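You operate a simulated robot arm through the tools that you are given. There is no shell and no other tool. Be economical: measure what you need, move in short steps, check, and stop when the job is done.

Carry out the task below with a simulated robot arm. There is one attempt and no reset: what you move stays moved.

JOB
Open the door of the dry box, fetch the yellow tape and set it on the floor of the dry box and shut the door again. Then open the grey drawer of the sample bench, put the copper tile on the long beige table top away in the inside of the grey drawer of the sample bench and shut the drawer again. Then take the folded white cloth from the top of the breadboard and put it on the red tray. Do these in the order given.

It is judged by the outcome, as a careful person would: the job done as asked, and still so three seconds after it is handed in. It fails if anything else is knocked over, pushed out of place, dropped, spilled or broken. Flat cloth is picked up by pressing the open fingertips on it (5 to 10 N) and closing them slowly along it; thin cloth reads only 2 to 8 mm in the jaws.

ROBOT AND FRAMES
A 6-joint arm with a two-finger gripper on a trunk, on a base that drives. Base frame: it is fixed to the floor where the robot stands at the start and does not move with it; the origin is under the middle of the robot, x ahead of it, y to its left, z up. Readings come in cm, degrees, newtons and seconds.
Its first joint turns from -166.0 to 166.0 degrees. Places, roughly: copper tile [700, -100, 75]; door of the dry box [350, -20, 100]; floor of the dry box (24x24 cm) [354, -2, 92]; folded white cloth (8x6x2 cm) [110, -140, 80]; grey drawer of the sample bench [300, 0, 70]; inside of the grey drawer of the sample bench [300, 0, 60]; red tray [400, -50, 75]; yellow tape [700, -100, 75]. Payload 2.54 kg.
The tool frame sits at the grasp point between the pads (the TCP): z along the fingers, y along the line on which they close. The tips reach 3 cm beyond it. The gripper opens to 11.6 cm. The gripper's body begins 9.5 cm behind the TCP.
Orientation is that of the tool frame in the base frame, as a unit quaternion [w, x, y, z]. With the fingers straight down and closing along the base's y, the tool's x points along the base's -x, its y along +y and its z along -z.

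CONTROLS
- The arm moves only by the tool arm_command. Its argument "moves" is a list of rows, each an object (a shift or turn left out is 0, a gripper value left out holds the last) with "translation": the shift along the tool's x, y, z in units of 150 mm (1.0 is 150 mm), a list of three; "delta_rot": the turn, a rotation vector about the tool's x, y, z in units of 60 degrees (1.0 is 60 degrees), a list of three. In form: [{"translation": [dx, dy, dz], "delta_rot": [rx, ry, rz]}, ...]. A call has 1 to 8 rows; each row is the pose to reach, as a shift and turn from the pose commanded when the call began, along the tool's axes at that moment. "grip" is the gripper command, from -1 (shut) to 1 (fully open), values between in proportion, set as the call begins (left out, the last holds). A call with a number of a shift or a turn outside -1 to 1 is refused whole. A row lasts 0.2 s, in which the tool goes at most 5 cm and 8.6 degrees; a call with a longer step from one row to the next is refused whole, and so is a gripper value outside its range. A pose out of reach is approached as far as the arm can. The call stops where the force on the tool passes 40 N (or 10 N more than at its start, if that is more) or the arm is blocked; 0.2 s more then pass. Each finger travels about 7.2 cm/s and halts on what it meets, pressing with about 22 N; the grip force reading is that of the motor and also rises with nothing between the fingers. The clock runs only during rows and for 0.2 s after the last one: add rows that repeat a pose to give the fingers time. It gives the time, the measured TCP pose, the force on the tool (base axes), the opening and the grip force at its end, in the units of the frame above (readings bear some noise), with the torque about the TCP (base axes, N m) and any sound that the robot's microphone picked up.
- Cameras (640 x 400 px; columns grow to the right, rows downward): "scene" is now at [-4.27, 11.18, 142.88]; the picture's right is [-0.33, -0.94, 0.00], its down [-0.20, 0.07, -0.98] and it looks along [0.92, -0.32, -0.22] (base axes); focal length 263 px, centre (320, 200). "wrist" rides on the gripper at [6.9, -1.5, -12.2] in the tool frame; the picture's right is [0.21, 0.98, 0.00], its down [-0.83, 0.18, -0.53] and it looks along [-0.52, 0.11, 0.85] (tool axes); focal length 251 px, centre (320, 200). There is no depth. A picture from a camera that has moved, and an enlarged one, comes with that camera's place and axes in the base frame and with its lens. The place of the scene camera against the robot may be out by one fixed shift of up to 2.5 cm in any direction.
- get_image(camera): a new picture of that camera. No time passes.
- steer(legs): drives the robot by 1 to 6 legs, each [ahead, left, turn to the left] in cm, cm and degrees, along the robot's own axes; the way and the turn of a leg run together, so that a leg with both is an arc; at most 150 cm and 180 degrees a leg. The arm and the cameras ride along, it lands a little off, and it stops where it bumps. It gives what a move gives.
- pan_tilt(pan, tilt): turns the head with the scene camera to pan (to the left, within 120 degrees either way) and tilt (down, from -29 to 69), counted from straight ahead of the robot. It gives what a move gives.
- inspect(camera, box): a new picture of the part [left, top, right, bottom] of that camera's present view, enlarged. No time passes.
- finish_job(): hands the job in; it is judged then, once.

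Go step by step. Nothing tells you exact positions but the pictures and the camera data: compare them with the known pose of the tool, close in by small moves and look again before you grip or let go. The budget is 165 turns and 128 pictures, counting those below and the enlarged ones. Unless the task says otherwise, let go and move clear before handing in.

The tools are called after "Emit:" as name(argument=value, ...) on one line, values as JSON. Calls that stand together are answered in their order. arm_command: Moves the arm, as the interface text tells. Its arguments: {"type":"object","properties":{"moves":{"type":"array"},"grip":{"type":"number"}},"required":["moves"]} The other tools are called the same way: steer (legs) drives the base; pan_tilt (pan, tilt) turns the head that bears the scene camera; get_image (camera) takes a picture; inspect (camera, box) takes an enlarged picture of a part of a camera's view; finish_job () hands the job in.

At the start:

```text
time: 0.0
position: [66.55, -12.41, 117.05]
tool_rot: [-0.001, -0.001, 1.0, 0.0]
force: [-0.4, -0.1, -0.6]
wrist_torque: [0.0, -0.02, -0.03]
width: 11.6
grasp_force: 0.0
robot x, y, heading: [-0.07, 0.25, -0.2]
head pan, tilt: [-19.2, 12.4]
```

scene: 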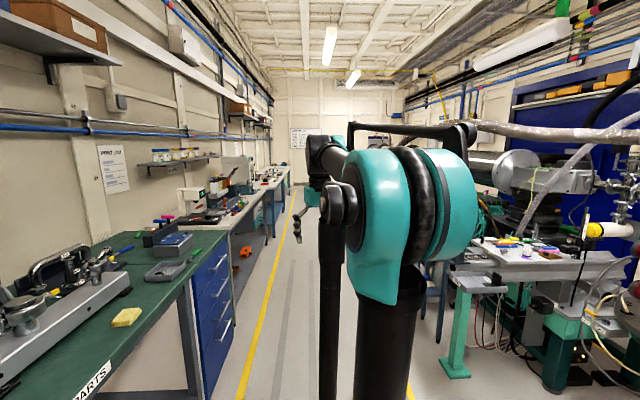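
wrist: 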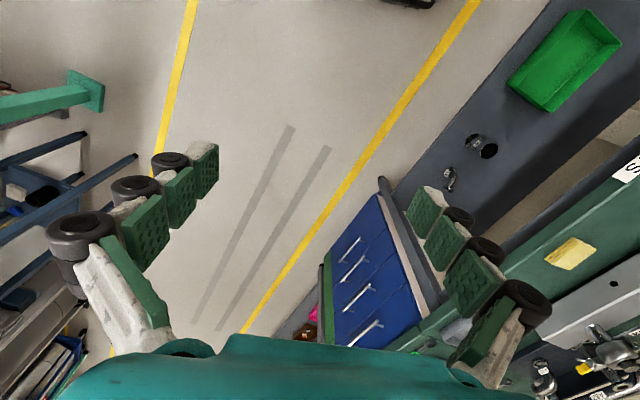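

I see a long lab aisle with benches at left and an optical table at right. I'll look around with the head first.

Emit:
pan_tilt(pan=20, tilt=15)

Emit:
get_image(camera="scene")

Emit:
pan_tilt(pan=-55, tilt=20)

Emit:
get_image(camera="scene")

```text
time: 1.1
position: [66.58, -12.48, 116.97]
tool_rot: [0.0, -0.001, 1.0, -0.001]
force: [0.0, 0.6, -0.2]
wrist_torque: [-0.03, -0.01, 0.01]
width: 11.6
grasp_force: 0.0
robot x, y, heading: [0.2, 0.02, -0.2]
head pan, tilt: [20.0, 15.0]
```

```text
125 pictures are left
camera scene: at [-4.29, 17.43, 142.47], right [0.34, -0.94, 0.0], down [-0.24, -0.09, -0.97], along [0.91, 0.33, -0.26], focal length 263 px, centre (320, 200)
```

scene: 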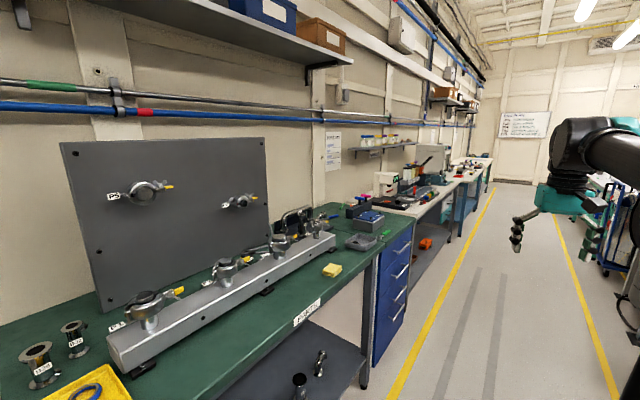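

```text
time: 2.5
position: [66.53, -12.48, 116.95]
tool_rot: [0.001, -0.001, 1.0, 0.001]
force: [-0.5, -0.8, 1.1]
wrist_torque: [-0.01, 0.02, 0.0]
width: 11.6
grasp_force: 0.0
robot x, y, heading: [-0.1, -0.22, -0.1]
head pan, tilt: [-55.0, 20.0]
```

```text
124 pictures are left
camera scene: at [-7.73, 6.62, 141.65], right [-0.82, -0.57, 0.0], down [-0.2, 0.28, -0.94], along [0.54, -0.77, -0.34], focal length 263 px, centre (320, 200)
```

scene: 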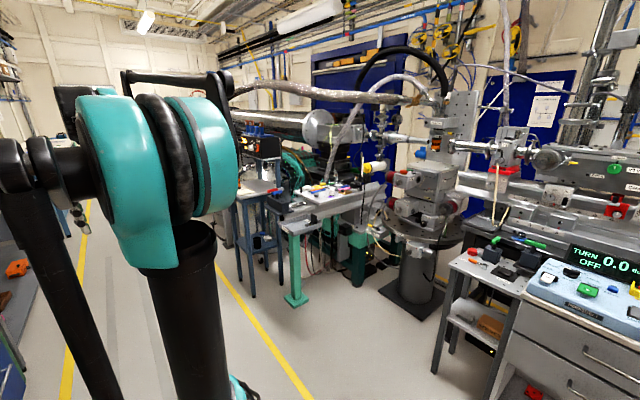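

The aisle runs at about -17° from base x, with the benches on the left and the optics on the right. I'll turn to line up with the aisle, drive down it and look.

Emit:
steer(legs=[[0, 0, -17], [110, 0, 0], [110, 0, 0]])

Emit:
pan_tilt(pan=45, tilt=20)

Emit:
get_image(camera="scene")

```text
time: 14.4
position: [272.85, -92.95, 117.1]
tool_rot: [0.001, 0.139, 0.99, 0.0]
force: [-0.1, -1.2, -1.1]
wrist_torque: [-0.03, -0.05, 0.03]
width: 11.6
grasp_force: 0.0
robot x, y, heading: [212.5, -62.95, -15.9]
head pan, tilt: [-55.0, 20.0]
```

```text
time: 16.2
position: [272.8, -92.9, 117.01]
tool_rot: [0.0, 0.139, 0.99, -0.001]
force: [1.0, -0.6, 1.3]
wrist_torque: [0.0, -0.02, 0.01]
width: 11.59
grasp_force: 0.0
robot x, y, heading: [212.03, -62.91, -15.7]
head pan, tilt: [45.0, 20.0]
```

```text
123 pictures are left
camera scene: at [211.99, -41.23, 141.65], right [0.48, -0.88, 0.0], down [-0.3, -0.17, -0.94], along [0.82, 0.45, -0.34], focal length 263 px, centre (320, 200)
```

scene: 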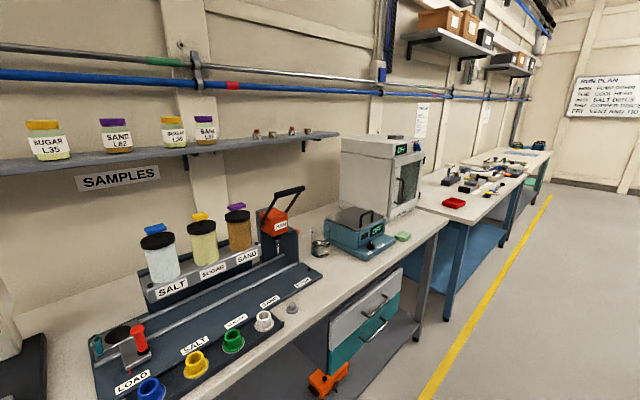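

I can see the dry box (white, windowed door, facing the aisle), the grey drawer under the bench and the red tray on the next table. I'll take enlarged views.

Emit:
inspect(camera="scene", box=[320, 120, 480, 220])

Emit:
inspect(camera="scene", box=[300, 230, 460, 390])

Emit:
inspect(camera="scene", box=[420, 130, 580, 230])

```text
4.00 times, centred on (400, 170) of scene
camera zoom: at [211.99, -41.23, 141.65], right [0.48, -0.88, 0.0], down [-0.3, -0.17, -0.94], along [0.82, 0.45, -0.34], focal length 1052 px, centre (0, 320)
```

zoom: 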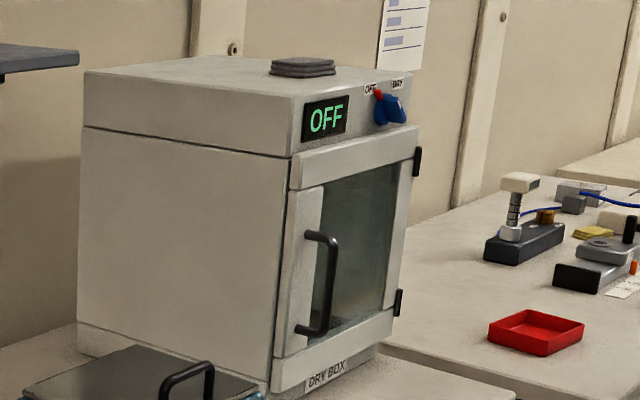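

```text
2.50 times, centred on (380, 310) of scene
camera zoom: at [211.99, -41.23, 141.65], right [0.48, -0.88, 0.0], down [-0.3, -0.17, -0.94], along [0.82, 0.45, -0.34], focal length 657 px, centre (170, -75)
```

zoom: 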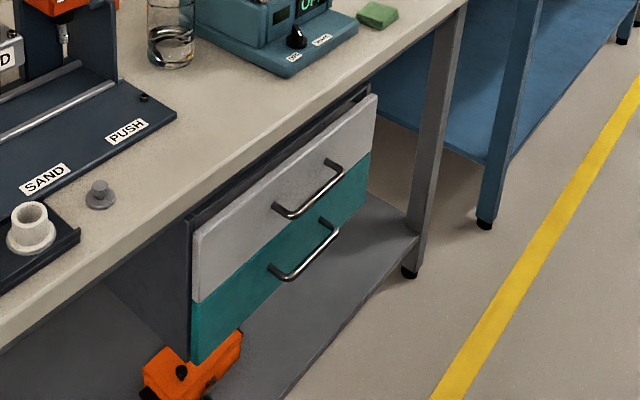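

```text
4.00 times, centred on (500, 180) of scene
camera zoom: at [211.99, -41.23, 141.65], right [0.48, -0.88, 0.0], down [-0.3, -0.17, -0.94], along [0.82, 0.45, -0.34], focal length 1052 px, centre (-400, 280)
```

zoom: 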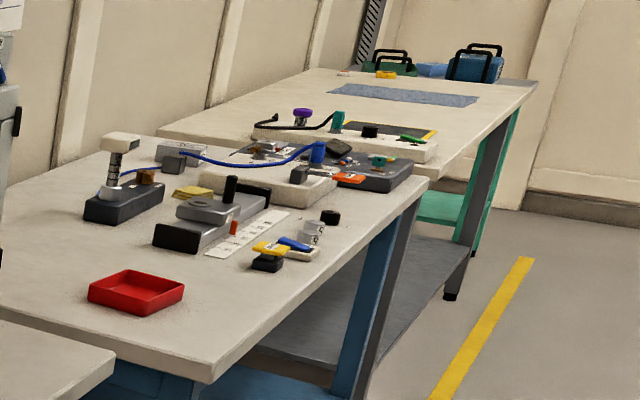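

The door's handle is on its left as seen from the aisle, and its hinges are on the far side. I'll retract the arm, drive alongside and turn to face the box.

Emit:
arm_command(moves=[{"translation": [0.3, 0, 0]}, {"translation": [0.6, 0, 0]}, {"translation": [0.9, 0, 0]}, {"translation": [0.9, 0, 0]}])

Emit:
steer(legs=[[108, 0, 0], [0, 0, 89]])

Emit:
pan_tilt(pan=0, tilt=25)

Emit:
get_image(camera="scene")

Emit:
get_image(camera="wrist")

```text
time: 17.2
position: [260.12, -89.29, 117.12]
tool_rot: [0.0, 0.139, 0.99, -0.001]
force: [0.5, 0.0, 0.2]
wrist_torque: [0.04, 0.01, 0.03]
width: 11.59
grasp_force: 0.0
robot x, y, heading: [211.92, -62.56, -16.1]
head pan, tilt: [45.0, 20.0]
```

```text
time: 26.3
position: [341.76, -45.51, 117.09]
tool_rot: [0.0, -0.584, 0.811, 0.0]
force: [0.5, 0.4, -0.7]
wrist_torque: [-0.02, -0.01, 0.01]
width: 11.59
grasp_force: 0.1
robot x, y, heading: [312.82, -92.35, 71.5]
head pan, tilt: [45.0, 20.0]
```

```text
time: 27.4
position: [341.77, -45.43, 117.02]
tool_rot: [0.0, -0.584, 0.812, 0.0]
force: [-0.2, -1.3, 0.5]
wrist_torque: [-0.04, -0.01, 0.01]
width: 11.6
grasp_force: 0.0
robot x, y, heading: [312.81, -92.24, 71.4]
head pan, tilt: [0.0, 25.0]
```

```text
119 pictures are left
camera scene: at [296.88, -90.75, 140.84], right [0.95, -0.32, 0.0], down [-0.13, -0.4, -0.91], along [0.29, 0.86, -0.42], focal length 263 px, centre (320, 200)
```

scene: 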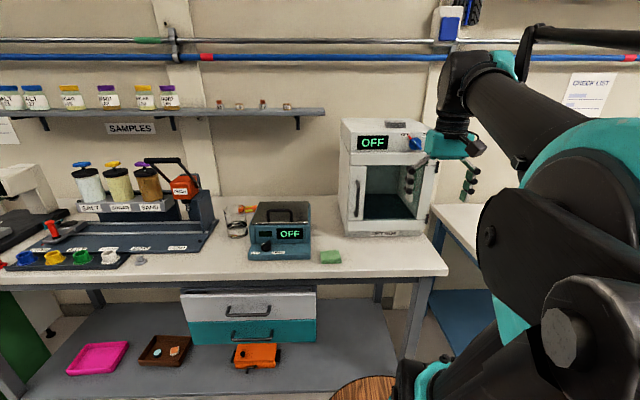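

```text
118 pictures are left
camera wrist: at [340.98, -52.55, 129.28], right [-0.99, 0.11, 0.0], down [0.09, 0.84, 0.53], along [0.06, 0.53, -0.85], focal length 251 px, centre (320, 200)
```

wrist: 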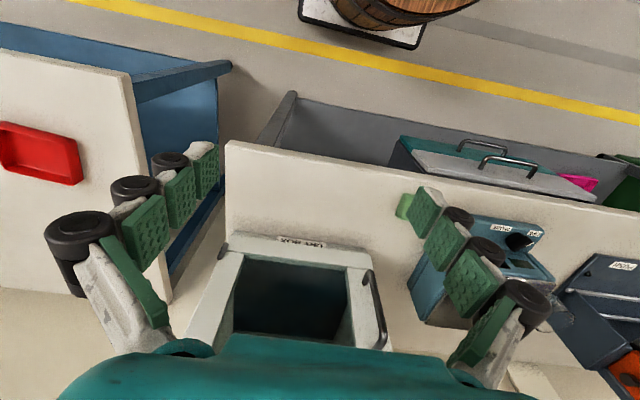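

I'm now facing the dry box, its door closed, with the handle on its left side. I'll zoom from both cameras to triangulate the handle.

Emit:
inspect(camera="scene", box=[330, 110, 450, 240])

Emit:
inspect(camera="wrist", box=[200, 220, 400, 360])

```text
3.08 times, centred on (390, 175) of scene
camera zoom: at [296.88, -90.75, 140.84], right [0.95, -0.32, 0.0], down [-0.13, -0.4, -0.91], along [0.29, 0.86, -0.42], focal length 809 px, centre (105, 277)
```

zoom: 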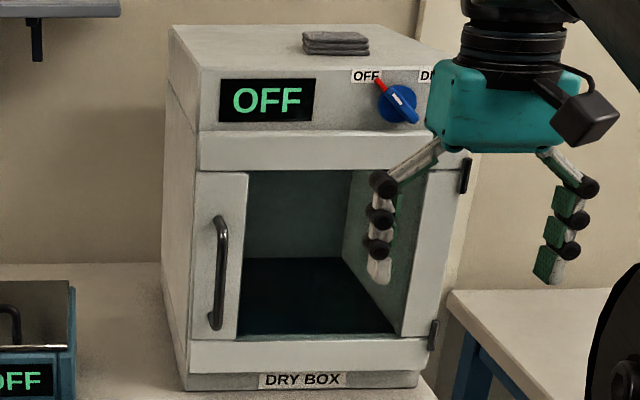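

```text
2.86 times, centred on (300, 290) of wrist
camera zoom: at [340.98, -52.55, 129.28], right [-0.99, 0.11, 0.0], down [0.09, 0.84, 0.53], along [0.06, 0.53, -0.85], focal length 718 px, centre (377, -57)
```

zoom: 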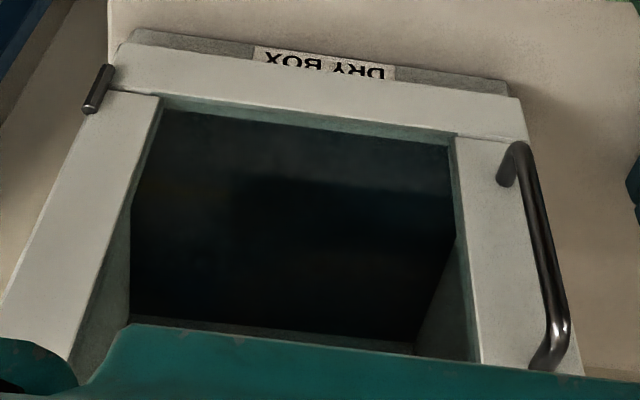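

The handle bar triangulates to about (335.8, -15.6), z 96–109, with the hinge at about (363, -21). I'll tilt the gripper towards horizontal while approaching.

Emit:
arm_command(moves=[{"translation": [-0.09, 0.07, 0.07], "delta_rot": [0, -0.142, 0]}, {"translation": [-0.18, 0.14, 0.14], "delta_rot": [0, -0.284, 0]}, {"translation": [-0.27, 0.21, 0.21], "delta_rot": [0, -0.426, 0]}, {"translation": [-0.36, 0.28, 0.28], "delta_rot": [0, -0.568, 0]}, {"translation": [-0.45, 0.35, 0.35], "delta_rot": [0, -0.71, 0]}, {"translation": [-0.54, 0.42, 0.42], "delta_rot": [0, -0.852, 0]}, {"translation": [-0.6, 0.5, 0.5], "delta_rot": [0, -0.99, 0]}, {"translation": [-0.6, 0.5, 0.5], "delta_rot": [0, -0.99, 0]}], grip=0)

```text
time: 29.2
position: [337.47, -34.67, 109.59]
tool_rot: [0.403, -0.507, 0.705, 0.29]
force: [0.7, 0.0, -0.7]
wrist_torque: [0.01, 0.01, -0.01]
width: 5.76
grasp_force: 0.1
robot x, y, heading: [313.42, -91.77, 71.3]
head pan, tilt: [0.0, 25.0]
```

Emit:
arm_command(moves=[{"translation": [0.03, 0.125, 0.165], "delta_rot": [0, -0.128, 0]}, {"translation": [0.06, 0.25, 0.33], "delta_rot": [0, -0.256, 0]}, {"translation": [0.09, 0.375, 0.495], "delta_rot": [0, -0.384, 0]}, {"translation": [0.12, 0.5, 0.66], "delta_rot": [0, -0.51, 0]}, {"translation": [0.12, 0.5, 0.66], "delta_rot": [0, -0.51, 0]}])

Emit:
get_image(camera="wrist")

Emit:
inspect(camera="scene", box=[320, 110, 480, 240])

```text
time: 30.4
position: [332.77, -25.05, 103.31]
tool_rot: [0.573, -0.415, 0.574, 0.414]
force: [-0.1, -0.4, 0.0]
wrist_torque: [-0.01, -0.01, 0.0]
width: 5.78
grasp_force: 0.1
robot x, y, heading: [313.52, -91.98, 71.4]
head pan, tilt: [0.0, 25.0]
```

```text
115 pictures are left
camera wrist: at [330.39, -37.05, 96.34], right [-0.93, 0.31, -0.21], down [-0.34, -0.45, 0.83], along [0.16, 0.84, 0.52], focal length 251 px, centre (320, 200)
```

wrist: 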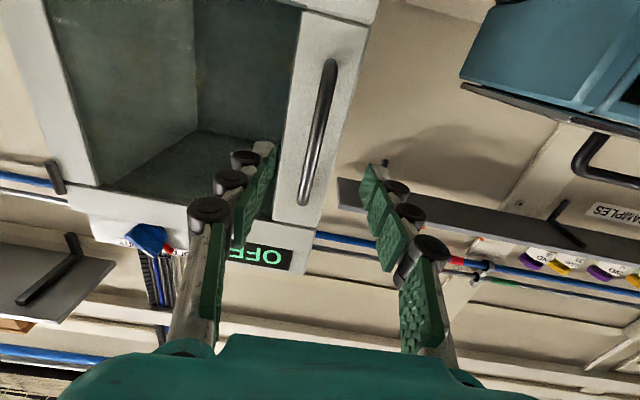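

```text
3.08 times, centred on (400, 175) of scene
camera zoom: at [296.88, -90.77, 140.84], right [0.95, -0.32, 0.0], down [-0.13, -0.4, -0.91], along [0.29, 0.86, -0.42], focal length 809 px, centre (74, 277)
```

zoom: 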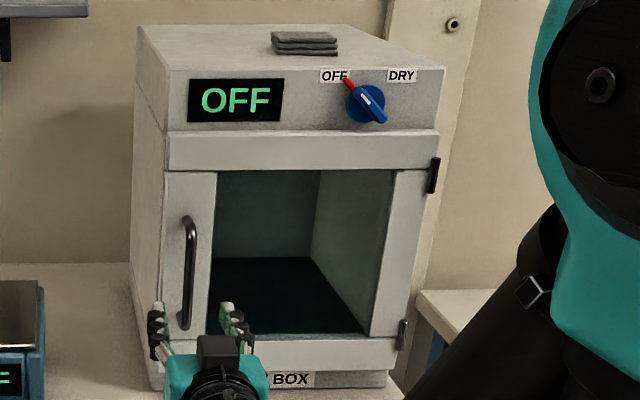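

Fingers are level with the bar and centred on it. I'll advance 8 cm and close.

Emit:
arm_command(moves=[{"translation": [0, -0.015, 0.2]}, {"translation": [0, -0.015, 0.4]}, {"translation": [0, -0.015, 0.54]}, {"translation": [0, -0.015, 0.54]}])

Emit:
get_image(camera="wrist")

```text
time: 31.4
position: [335.64, -17.43, 102.99]
tool_rot: [0.574, -0.413, 0.574, 0.413]
force: [-0.2, -0.3, -0.5]
wrist_torque: [0.04, -0.01, 0.04]
width: 5.8
grasp_force: 0.0
robot x, y, heading: [312.86, -92.68, 71.3]
head pan, tilt: [0.0, 25.0]
```

```text
113 pictures are left
camera wrist: at [333.17, -29.5, 96.05], right [-0.93, 0.31, -0.21], down [-0.34, -0.45, 0.83], along [0.16, 0.84, 0.52], focal length 251 px, centre (320, 200)
```

wrist: 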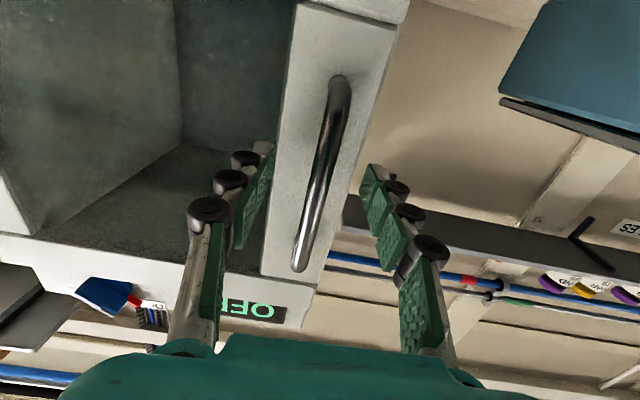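

Emit:
arm_command(moves=[{}, {}, {}, {}, {}], grip=-1)

```text
time: 32.6
position: [335.69, -17.45, 102.81]
tool_rot: [0.575, -0.413, 0.574, 0.412]
force: [12.4, -1.3, 1.6]
wrist_torque: [-0.02, -0.05, -0.06]
width: 1.02
grasp_force: 37.9
robot x, y, heading: [313.1, -91.78, 71.5]
head pan, tilt: [0.0, 25.0]
```

The bar is held at 1.0 cm width. I'll pull the door open along its arc, rotating with it to about 30°.

Emit:
arm_command(moves=[{"translation": [0, -0.03, -0.118], "delta_rot": [-0.062, 0, 0]}, {"translation": [0, -0.064, -0.234], "delta_rot": [-0.125, 0, 0]}, {"translation": [0, -0.11, -0.348], "delta_rot": [-0.188, 0, 0]}, {"translation": [0, -0.158, -0.459], "delta_rot": [-0.25, 0, 0]}, {"translation": [0, -0.217, -0.564], "delta_rot": [-0.312, 0, 0]}, {"translation": [0, -0.28, -0.667], "delta_rot": [-0.375, 0, 0]}, {"translation": [0, -0.429, -0.86], "delta_rot": [-0.5, 0, 0]}])

Emit:
get_image(camera="scene")

```text
time: 34.2
position: [337.45, -31.87, 102.97]
tool_rot: [0.447, -0.547, 0.447, 0.549]
force: [-12.8, -5.9, 6.3]
wrist_torque: [0.24, 0.08, 0.01]
width: 0.89
grasp_force: 36.7
robot x, y, heading: [312.92, -92.02, 71.6]
head pan, tilt: [0.0, 25.0]
```

```text
112 pictures are left
camera scene: at [296.8, -90.8, 140.84], right [0.95, -0.32, 0.0], down [-0.13, -0.4, -0.91], along [0.29, 0.86, -0.42], focal length 263 px, centre (320, 200)
```

scene: 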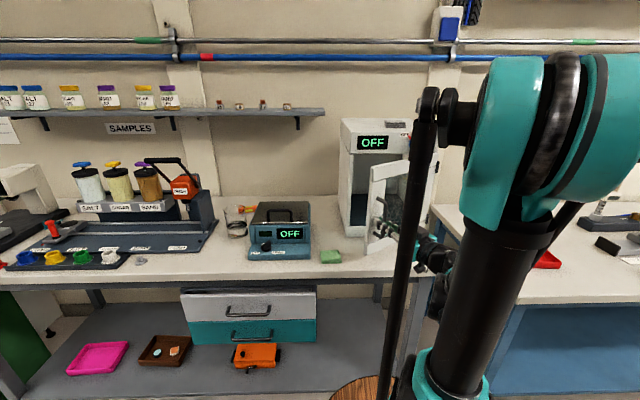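

Emit:
arm_command(moves=[{"translation": [0, -0.03, -0.118], "delta_rot": [-0.062, 0, 0]}, {"translation": [0, -0.064, -0.234], "delta_rot": [-0.125, 0, 0]}, {"translation": [0, -0.11, -0.348], "delta_rot": [-0.188, 0, 0]}, {"translation": [0, -0.158, -0.459], "delta_rot": [-0.25, 0, 0]}, {"translation": [0, -0.217, -0.564], "delta_rot": [-0.312, 0, 0]}, {"translation": [0, -0.28, -0.667], "delta_rot": [-0.375, 0, 0]}, {"translation": [0, -0.429, -0.86], "delta_rot": [-0.5, 0, 0]}])

Emit:
get_image(camera="scene")

```text
time: 35.3
position: [341.28, -38.33, 103.07]
tool_rot: [0.368, -0.604, 0.367, 0.605]
force: [-6.3, -5.7, 10.0]
wrist_torque: [0.25, 0.15, 0.06]
width: 0.87
grasp_force: 36.4
robot x, y, heading: [313.15, -91.85, 71.6]
head pan, tilt: [0.0, 25.0]
stopped in row 5: the force on the tool passed its limit at 42 N (the readings are from after the stop); the commanded pose is now the measured one
```

```text
111 pictures are left
camera scene: at [296.83, -90.83, 140.84], right [0.95, -0.32, 0.0], down [-0.13, -0.4, -0.91], along [0.29, 0.86, -0.42], focal length 263 px, centre (320, 200)
```

scene: 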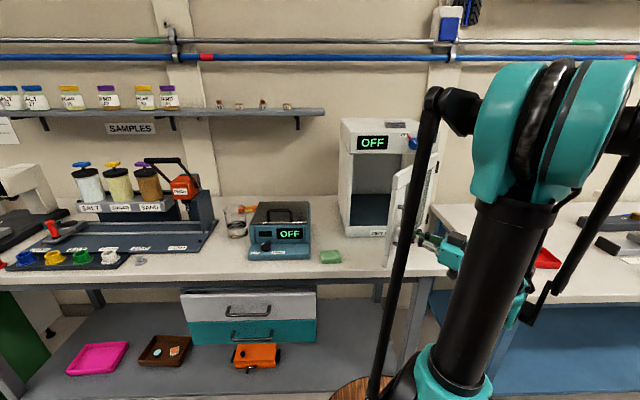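

The door is about 47° open. I'll release the bar, back off, and then push the door from its inner side.

Emit:
arm_command(moves=[{}, {}, {}, {"translation": [0, 0, -0.2]}, {"translation": [0, 0, -0.45]}, {"translation": [0, 0, -0.7]}, {"translation": [0, 0, -0.7]}], grip=-0.3)

Emit:
get_image(camera="scene")

Emit:
get_image(camera="wrist")

```text
time: 36.9
position: [346.08, -47.69, 103.18]
tool_rot: [0.369, -0.603, 0.368, 0.604]
force: [-0.6, 0.5, -0.5]
wrist_torque: [-0.03, -0.02, -0.01]
width: 4.06
grasp_force: 0.0
robot x, y, heading: [313.23, -92.15, 71.6]
head pan, tilt: [0.0, 25.0]
```

```text
110 pictures are left
camera scene: at [296.87, -90.77, 140.84], right [0.95, -0.32, 0.0], down [-0.13, -0.4, -0.91], along [0.29, 0.86, -0.42], focal length 263 px, centre (320, 200)
```

scene: 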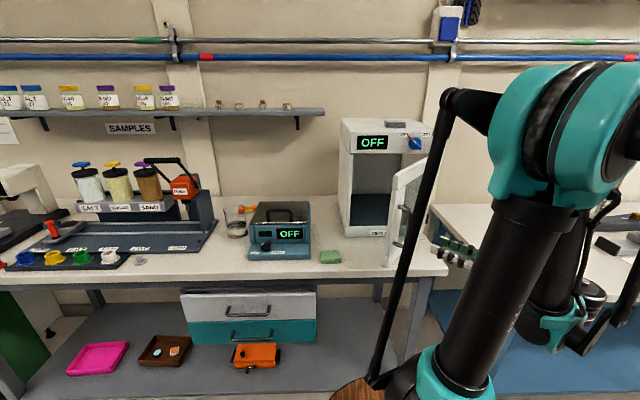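

```text
109 pictures are left
camera wrist: at [353.04, -57.82, 96.1], right [-0.87, -0.45, -0.21], down [0.08, -0.56, 0.83], along [-0.49, 0.7, 0.52], focal length 251 px, centre (320, 200)
```

wrist: 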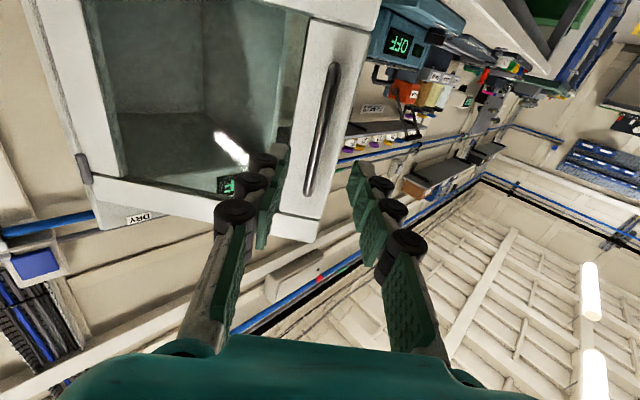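

Emit:
arm_command(moves=[{"translation": [0, 0.158, 0.06], "delta_rot": [0.125, 0, 0]}, {"translation": [0, 0.316, 0.12], "delta_rot": [0.25, 0, 0]}, {"translation": [0, 0.474, 0.2], "delta_rot": [0.375, 0, 0]}, {"translation": [0, 0.632, 0.3], "delta_rot": [0.5, 0, 0]}, {"translation": [0, 0.79, 0.4], "delta_rot": [0.625, 0, 0]}, {"translation": [0, 0.95, 0.49], "delta_rot": [0.75, 0, 0]}, {"translation": [0, 0.95, 0.49], "delta_rot": [0.75, 0, 0]}], grip=-1)

Emit:
get_image(camera="scene")

```text
time: 38.5
position: [341.87, -47.71, 105.56]
tool_rot: [0.569, -0.421, 0.567, 0.422]
force: [1.0, -0.3, 0.9]
wrist_torque: [0.0, 0.02, -0.02]
width: 0.0
grasp_force: 21.8
out of reach, approached as far as the arm can: row 5, 6, 7
robot x, y, heading: [313.35, -92.58, 71.3]
head pan, tilt: [0.0, 25.0]
stopped in row 7: the arm was blocked; the commanded pose is now the measured one
```

```text
108 pictures are left
camera scene: at [296.87, -90.73, 140.84], right [0.95, -0.32, 0.0], down [-0.13, -0.4, -0.91], along [0.29, 0.86, -0.42], focal length 263 px, centre (320, 200)
```

scene: 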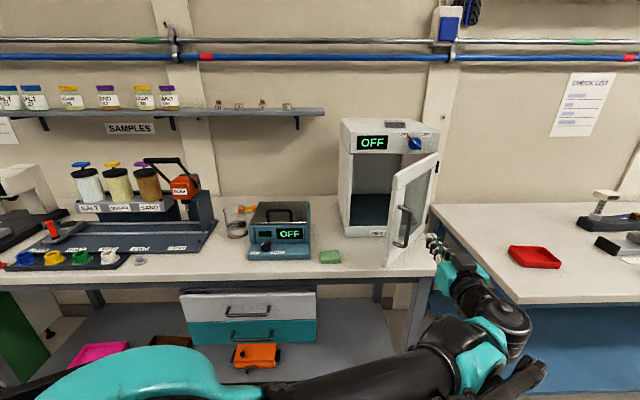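

The arm is out of range to the left at this closeness. I'll shift the base left and forward so the closed fingers sit on the inner side of the door.

Emit:
steer(legs=[[0, 16, 0], [13, 0, 0]])

Emit:
get_image(camera="scene")

```text
time: 40.8
position: [330.68, -30.07, 105.5]
tool_rot: [0.569, -0.42, 0.568, 0.421]
force: [0.4, 0.7, 0.9]
wrist_torque: [0.0, 0.03, -0.01]
width: 0.03
grasp_force: 22.0
robot x, y, heading: [302.15, -74.45, 71.6]
head pan, tilt: [0.0, 25.0]
```

```text
107 pictures are left
camera scene: at [285.76, -73.16, 140.84], right [0.95, -0.32, 0.0], down [-0.14, -0.4, -0.91], along [0.29, 0.86, -0.42], focal length 263 px, centre (320, 200)
```

scene: 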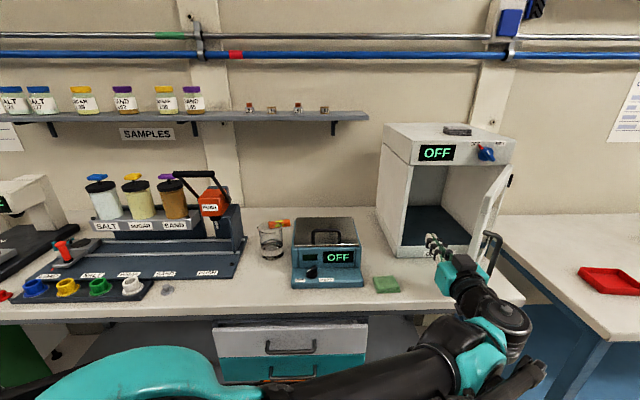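

Fingers are inside the door's edge. I'll sweep right with the arm to push it open.

Emit:
arm_command(moves=[{"translation": [0, -0.15, 0]}, {"translation": [0, -0.3, 0]}, {"translation": [0, -0.45, 0]}, {"translation": [0, -0.6, 0]}, {"translation": [0, -0.8, 0]}, {"translation": [0, -1, 0]}, {"translation": [0, -1, 0]}])

Emit:
get_image(camera="scene")

```text
time: 42.1
position: [343.49, -34.1, 105.48]
tool_rot: [0.57, -0.42, 0.568, 0.42]
force: [-10.2, -12.9, 4.2]
wrist_torque: [-0.73, 0.01, -1.15]
width: 0.01
grasp_force: 22.3
robot x, y, heading: [301.55, -74.76, 71.1]
head pan, tilt: [0.0, 25.0]
stopped in row 6: the force on the tool passed its limit at 48 N (the readings are from after the stop); the commanded pose is now the measured one
```

```text
106 pictures are left
camera scene: at [285.71, -73.24, 140.84], right [0.95, -0.32, 0.0], down [-0.14, -0.4, -0.91], along [0.29, 0.86, -0.42], focal length 263 px, centre (320, 200)
```

scene: 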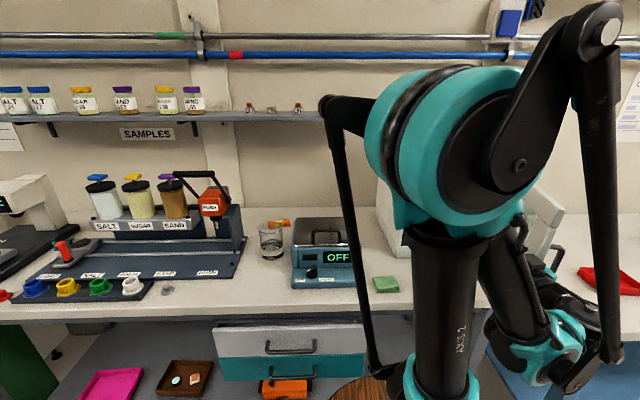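

Emit:
get_image(camera="wrist")

Emit:
inspect(camera="scene", box=[340, 100, 640, 400])

```text
105 pictures are left
camera wrist: at [341.4, -46.28, 98.53], right [-0.93, 0.29, -0.21], down [-0.33, -0.46, 0.83], along [0.14, 0.84, 0.52], focal length 251 px, centre (320, 200)
```

wrist: 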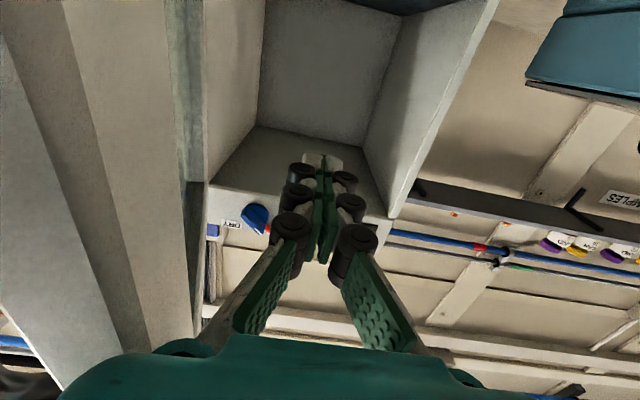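

```text
1.33 times, centred on (490, 250) of scene
camera zoom: at [285.71, -73.24, 140.84], right [0.95, -0.32, 0.0], down [-0.14, -0.4, -0.91], along [0.29, 0.86, -0.42], focal length 351 px, centre (93, 133)
```

zoom: 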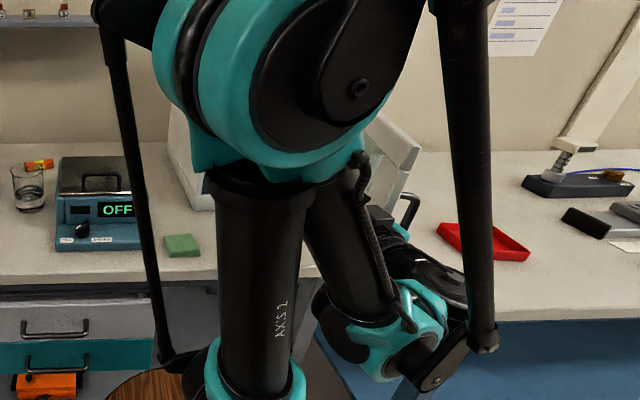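

Emit:
arm_command(moves=[{"translation": [0, -0.1, 0]}, {"translation": [0, -0.2, 0]}, {"translation": [0, -0.3, 0]}, {"translation": [0, -0.4, 0]}, {"translation": [0, -0.4, 0]}])

Emit:
get_image(camera="wrist")

```text
time: 42.4
position: [343.95, -34.45, 105.54]
tool_rot: [0.57, -0.419, 0.569, 0.42]
force: [-14.3, -20.7, 11.5]
wrist_torque: [-1.57, 0.02, -1.75]
width: 0.0
grasp_force: 22.1
robot x, y, heading: [301.65, -74.75, 71.5]
head pan, tilt: [0.0, 25.0]
stopped in row 1: the force on the tool passed its limit at 54 N (the readings are from after the stop); the commanded pose is now the measured one
```

```text
103 pictures are left
camera wrist: at [341.83, -46.59, 98.48], right [-0.93, 0.29, -0.22], down [-0.33, -0.46, 0.82], along [0.14, 0.84, 0.52], focal length 251 px, centre (320, 200)
```

wrist: 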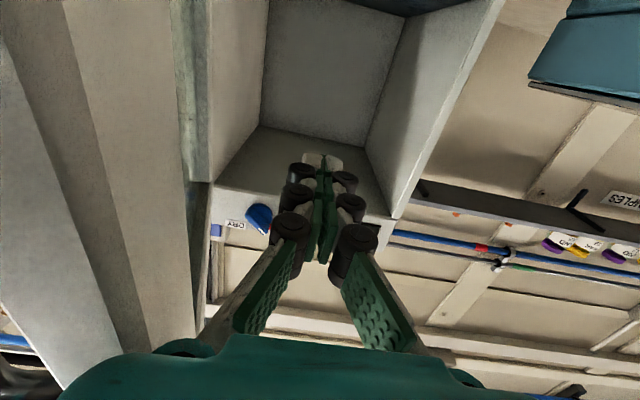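

The hand body is wedged on the door's edge. I'll ease off, yaw the fingers to the right and sweep with the fingertips leading.

Emit:
arm_command(moves=[{"translation": [0, 0.2, 0]}, {"translation": [0, 0.25, 0], "delta_rot": [0.14, 0, 0]}, {"translation": [0, 0.25, 0], "delta_rot": [0.28, 0, 0]}, {"translation": [0, 0.25, 0], "delta_rot": [0.42, 0, 0]}, {"translation": [0, 0.25, 0], "delta_rot": [0.56, 0, 0]}, {"translation": [0, 0.25, 0], "delta_rot": [0.7, 0, 0]}, {"translation": [0, 0.25, 0], "delta_rot": [0.7, 0, 0]}])

Emit:
get_image(camera="wrist")

Emit:
get_image(camera="scene")

```text
time: 43.9
position: [346.03, -44.94, 105.6]
tool_rot: [0.708, -0.06, 0.702, 0.055]
force: [-0.3, -0.3, 0.4]
wrist_torque: [0.0, -0.01, -0.04]
width: 0.0
grasp_force: 21.5
robot x, y, heading: [301.88, -74.69, 70.9]
head pan, tilt: [0.0, 25.0]
stopped in row 7: the arm was blocked; the commanded pose is now the measured one
```

```text
102 pictures are left
camera wrist: at [334.35, -48.47, 98.62], right [-0.16, 0.96, -0.22], down [-0.56, 0.1, 0.82], along [0.81, 0.26, 0.53], focal length 251 px, centre (320, 200)
```

wrist: 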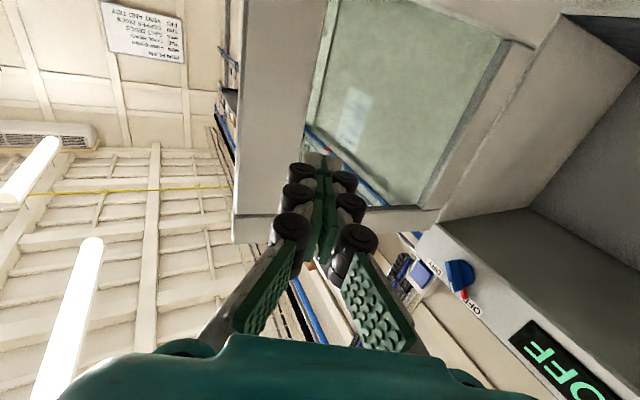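

```text
101 pictures are left
camera scene: at [284.65, -72.42, 140.7], right [0.95, -0.32, 0.01], down [-0.13, -0.41, -0.91], along [0.29, 0.86, -0.43], focal length 263 px, centre (320, 200)
```

scene: 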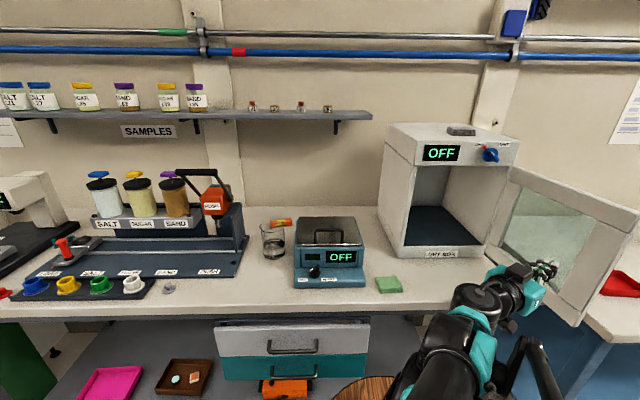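

The door is now wide open, past 90°. I'll back the base away and put the tool back to pointing down.

Emit:
steer(legs=[[-22, 0, 0]])

Emit:
arm_command(moves=[{"translation": [-0.15, 0, 0], "delta_rot": [0, 0.14, 0]}, {"translation": [-0.3, 0, 0], "delta_rot": [0, 0.28, 0]}, {"translation": [-0.45, 0, 0], "delta_rot": [0, 0.42, 0]}, {"translation": [-0.6, 0, 0], "delta_rot": [0, 0.56, 0]}, {"translation": [-0.75, 0, 0], "delta_rot": [0, 0.7, 0]}, {"translation": [-0.85, 0, 0], "delta_rot": [0, 0.84, 0]}, {"translation": [-0.85, 0, 0], "delta_rot": [0, 0.98, 0]}])

Emit:
get_image(camera="scene")

```text
time: 45.6
position: [338.91, -65.83, 105.56]
tool_rot: [0.708, -0.062, 0.701, 0.057]
force: [0.3, 0.0, -0.4]
wrist_torque: [0.04, -0.02, 0.0]
width: 0.0
grasp_force: 21.6
robot x, y, heading: [294.75, -95.31, 71.7]
head pan, tilt: [0.0, 25.0]
```

```text
time: 47.2
position: [339.61, -66.29, 118.14]
tool_rot: [0.267, -0.082, 0.96, 0.023]
force: [-0.7, -0.4, 0.0]
wrist_torque: [0.0, -0.05, 0.03]
width: 0.0
grasp_force: 22.6
out of reach, approached as far as the arm can: row 1, 2
robot x, y, heading: [295.01, -95.25, 71.1]
head pan, tilt: [0.0, 25.0]
```

```text
100 pictures are left
camera scene: at [278.62, -94.24, 140.84], right [0.95, -0.32, 0.0], down [-0.13, -0.4, -0.91], along [0.29, 0.86, -0.42], focal length 263 px, centre (320, 200)
```

scene: 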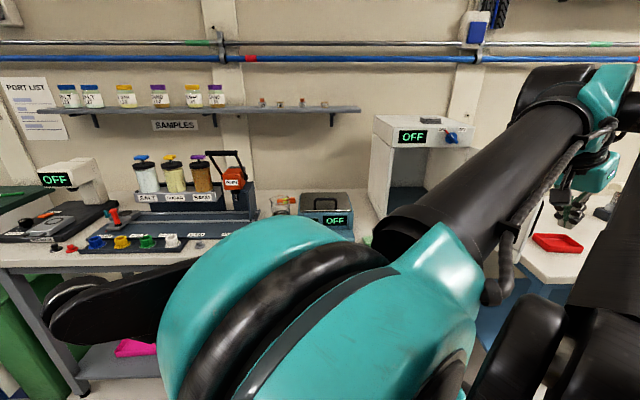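

Emit:
arm_command(moves=[{"delta_rot": [0, 0.14, 0]}, {"delta_rot": [0, 0.28, 0]}, {"delta_rot": [0, 0.42, 0]}, {"delta_rot": [0, 0.52, 0]}, {"delta_rot": [0, 0.52, 0]}])

Emit:
arm_command(moves=[{"translation": [0, 0.1, 0], "delta_rot": [0, 0, -0.142]}, {"translation": [0, 0.2, 0], "delta_rot": [0, 0, -0.284]}, {"translation": [0, 0.3, 0], "delta_rot": [0, 0, -0.426]}, {"translation": [0, 0.4, 0], "delta_rot": [0, 0, -0.568]}, {"translation": [0, 0.5, 0], "delta_rot": [0, 0, -0.71]}, {"translation": [0, 0.6, 0], "delta_rot": [0, 0, -0.852]}, {"translation": [0, 0.7, 0], "delta_rot": [0, 0, -0.99]}, {"translation": [0, 0.7, 0], "delta_rot": [0, 0, -0.99]}], grip=0.5)

Emit:
get_image(camera="scene")

```text
time: 48.4
position: [339.54, -66.36, 118.15]
tool_rot: [-0.001, -0.084, 0.996, -0.001]
force: [1.2, 0.8, -0.1]
wrist_torque: [-0.01, 0.02, 0.01]
width: 0.01
grasp_force: 22.0
robot x, y, heading: [295.07, -95.62, 71.5]
head pan, tilt: [0.0, 25.0]
```

```text
time: 50.2
position: [337.89, -55.96, 118.21]
tool_rot: [0.001, -0.567, 0.824, 0.001]
force: [-0.3, 1.0, -0.2]
wrist_torque: [0.02, -0.01, 0.02]
width: 8.7
grasp_force: 0.0
robot x, y, heading: [294.82, -95.45, 71.5]
head pan, tilt: [0.0, 25.0]
```

```text
99 pictures are left
camera scene: at [278.65, -94.23, 140.84], right [0.95, -0.32, 0.0], down [-0.13, -0.4, -0.91], along [0.29, 0.86, -0.42], focal length 263 px, centre (320, 200)
```

scene: 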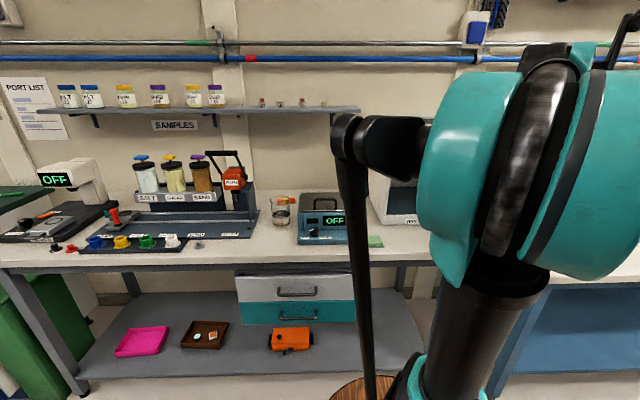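

The arm is re-posed. I'll turn back along the aisle and look ahead.

Emit:
steer(legs=[[0, 0, -89]])

Emit:
pan_tilt(pan=10, tilt=12)

Emit:
get_image(camera="scene")

```text
time: 54.4
position: [335.08, -137.99, 118.12]
tool_rot: [-0.001, 0.175, 0.985, 0.0]
force: [0.8, -0.2, -0.4]
wrist_torque: [-0.02, 0.01, -0.01]
width: 8.7
grasp_force: 0.1
robot x, y, heading: [294.68, -95.54, -17.7]
head pan, tilt: [0.0, 25.0]
```

```text
time: 55.1
position: [335.16, -138.26, 118.23]
tool_rot: [0.001, 0.176, 0.984, 0.0]
force: [-0.1, 0.0, 0.1]
wrist_torque: [0.01, 0.02, 0.02]
width: 8.7
grasp_force: 0.1
robot x, y, heading: [294.7, -95.4, -17.6]
head pan, tilt: [10.0, 12.0]
```

```text
98 pictures are left
camera scene: at [296.15, -79.7, 142.95], right [-0.14, -0.99, 0.0], down [-0.21, 0.03, -0.98], along [0.97, -0.13, -0.21], focal length 263 px, centre (320, 200)
```

scene: 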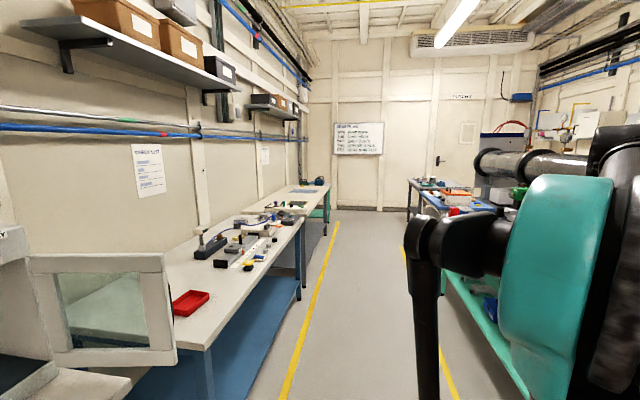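

Emit:
steer(legs=[[110, 9, 0], [110, 0, 0]])

Emit:
pan_tilt(pan=35, tilt=22)

Emit:
get_image(camera="scene")

```text
time: 66.0
position: [550.07, -194.11, 118.13]
tool_rot: [0.0, 0.164, 0.986, 0.0]
force: [-0.7, -0.7, -0.6]
wrist_torque: [0.0, 0.05, 0.0]
width: 8.72
grasp_force: 0.1
robot x, y, heading: [509.06, -152.55, -16.5]
head pan, tilt: [10.0, 12.0]
```

```text
time: 66.9
position: [549.96, -194.07, 118.09]
tool_rot: [0.0, 0.163, 0.987, 0.0]
force: [-0.2, -0.2, -0.5]
wrist_torque: [0.01, 0.01, 0.03]
width: 8.69
grasp_force: 0.0
robot x, y, heading: [509.05, -152.37, -16.4]
head pan, tilt: [35.0, 22.0]
```

```text
97 pictures are left
camera scene: at [509.26, -132.54, 141.33], right [0.32, -0.95, 0.0], down [-0.35, -0.12, -0.93], along [0.88, 0.29, -0.37], focal length 263 px, centre (320, 200)
```

scene: 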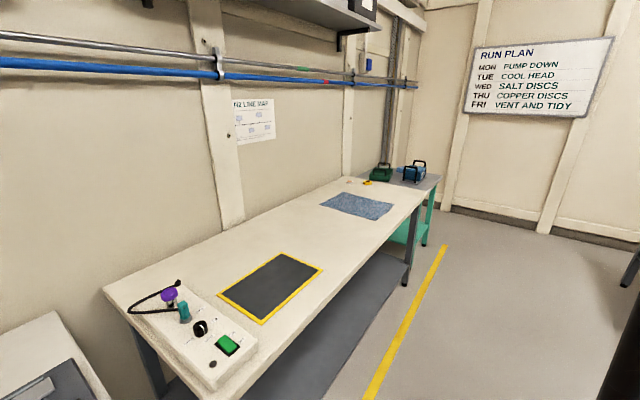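

Emit:
inspect(camera="scene", box=[310, 140, 460, 240])

```text
4.00 times, centred on (385, 190) of scene
camera zoom: at [509.26, -132.54, 141.33], right [0.32, -0.95, 0.0], down [-0.35, -0.12, -0.93], along [0.88, 0.29, -0.37], focal length 1052 px, centre (60, 240)
```

zoom: 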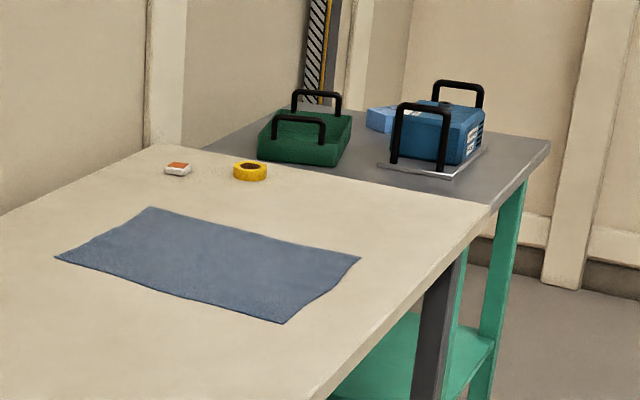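

The tape ring is at about (712, -106) and the copper tile at about (709, -92), on the far end of the beige table. I'll drive further and check the right side.

Emit:
pan_tilt(pan=-15, tilt=30)

Emit:
get_image(camera="scene")

```text
time: 68.1
position: [550.01, -193.97, 118.22]
tool_rot: [0.001, 0.164, 0.986, 0.0]
force: [0.7, 0.2, 0.2]
wrist_torque: [0.01, 0.01, 0.02]
width: 8.7
grasp_force: 0.0
robot x, y, heading: [508.74, -152.38, -16.7]
head pan, tilt: [-15.0, 30.0]
```

```text
95 pictures are left
camera scene: at [508.17, -140.2, 140.05], right [-0.52, -0.85, 0.0], down [-0.43, 0.26, -0.87], along [0.74, -0.45, -0.5], focal length 263 px, centre (320, 200)
```

scene: 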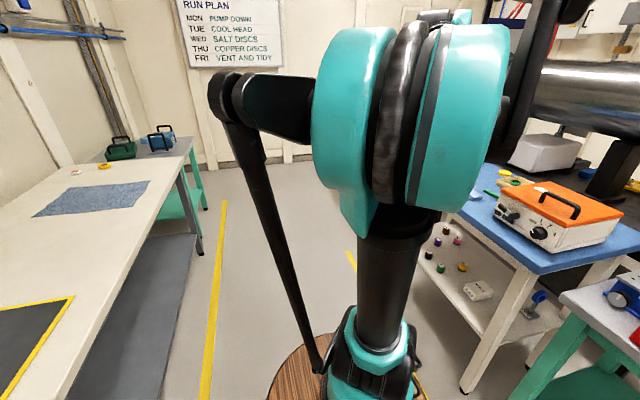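

Emit:
steer(legs=[[140, 5, 0], [22, 0, 0], [0, 0, 89]])

Emit:
pan_tilt(pan=0, tilt=35)

Emit:
get_image(camera="scene")

Emit:
get_image(camera="wrist")

```text
time: 80.3
position: [713.88, -158.5, 118.1]
tool_rot: [0.0, -0.553, 0.833, 0.0]
force: [0.3, 0.6, 0.7]
wrist_torque: [0.0, 0.02, -0.02]
width: 8.7
grasp_force: 0.0
robot x, y, heading: [669.67, -196.47, 69.3]
head pan, tilt: [-15.0, 30.0]
```

```text
time: 81.1
position: [713.86, -158.53, 118.08]
tool_rot: [0.0, -0.553, 0.833, 0.0]
force: [0.8, 0.0, 0.3]
wrist_torque: [0.01, -0.01, 0.0]
width: 8.69
grasp_force: 0.1
robot x, y, heading: [669.62, -196.93, 69.6]
head pan, tilt: [0.0, 35.0]
```

```text
94 pictures are left
camera scene: at [653.32, -195.36, 139.27], right [0.94, -0.35, 0.0], down [-0.2, -0.54, -0.82], along [0.29, 0.77, -0.57], focal length 263 px, centre (320, 200)
```

scene: 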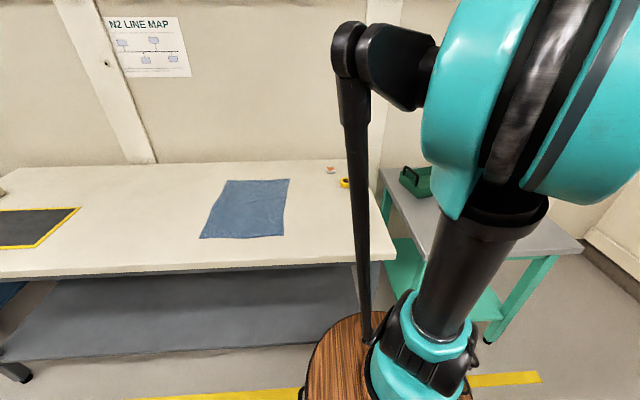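

```text
93 pictures are left
camera wrist: at [712.55, -165.52, 130.31], right [-0.98, 0.18, 0.0], down [0.15, 0.83, 0.53], along [0.1, 0.53, -0.85], focal length 251 px, centre (320, 200)
```

wrist: 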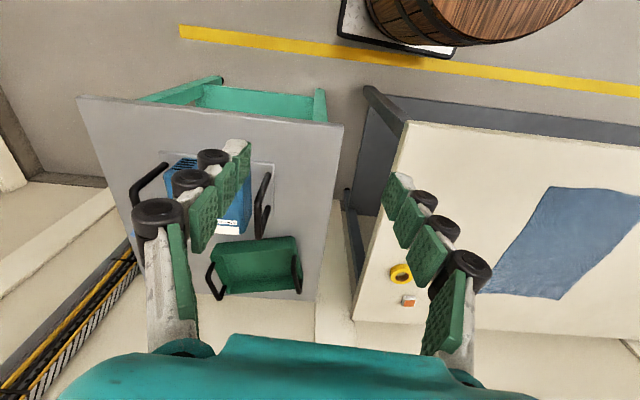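

The tape is almost straight ahead of the robot, 99 cm out. I'll edge closer and left, then tilt the tool and reach in stages.

Emit:
steer(legs=[[0, 18, 3], [9, 0, 0]])

Emit:
arm_command(moves=[{"translation": [-0.14, 0.13, 0.05], "delta_rot": [0, -0.14, 0]}, {"translation": [-0.28, 0.26, 0.1], "delta_rot": [0, -0.28, 0]}, {"translation": [-0.42, 0.39, 0.15], "delta_rot": [0, -0.42, 0]}, {"translation": [-0.56, 0.52, 0.2], "delta_rot": [0, -0.56, 0]}, {"translation": [-0.7, 0.65, 0.25], "delta_rot": [0, -0.7, 0]}, {"translation": [-0.84, 0.78, 0.3], "delta_rot": [0, -0.835, 0]}, {"translation": [-0.84, 0.78, 0.3], "delta_rot": [0, -0.835, 0]}])

Emit:
get_image(camera="wrist")

Emit:
get_image(camera="scene")

```text
time: 83.3
position: [697.15, -141.59, 118.08]
tool_rot: [-0.001, -0.575, 0.818, 0.0]
force: [-0.7, 0.1, -0.8]
wrist_torque: [-0.01, 0.02, -0.02]
width: 8.7
grasp_force: 0.1
robot x, y, heading: [655.04, -182.29, 72.4]
head pan, tilt: [0.0, 35.0]
```

```text
time: 84.9
position: [690.43, -125.79, 113.73]
tool_rot: [0.347, -0.521, 0.741, 0.244]
force: [-0.7, -0.6, 0.4]
wrist_torque: [0.03, 0.0, 0.0]
width: 8.71
grasp_force: 0.0
robot x, y, heading: [654.72, -182.24, 72.4]
head pan, tilt: [0.0, 35.0]
```

```text
92 pictures are left
camera wrist: at [687.14, -139.26, 116.24], right [-0.97, 0.2, -0.16], down [-0.13, 0.17, 0.98], along [0.22, 0.96, -0.14], focal length 251 px, centre (320, 200)
```

wrist: 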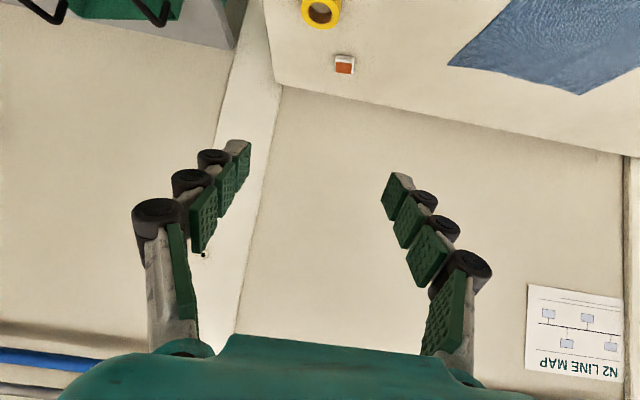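

```text
91 pictures are left
camera scene: at [638.58, -181.56, 139.27], right [0.95, -0.3, 0.0], down [-0.17, -0.55, -0.82], along [0.24, 0.78, -0.57], focal length 263 px, centre (320, 200)
```

scene: 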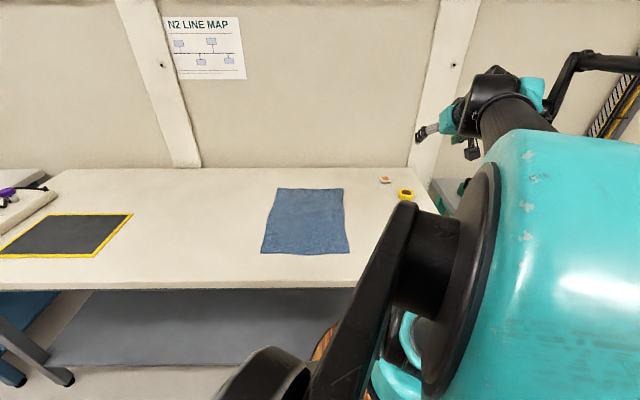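

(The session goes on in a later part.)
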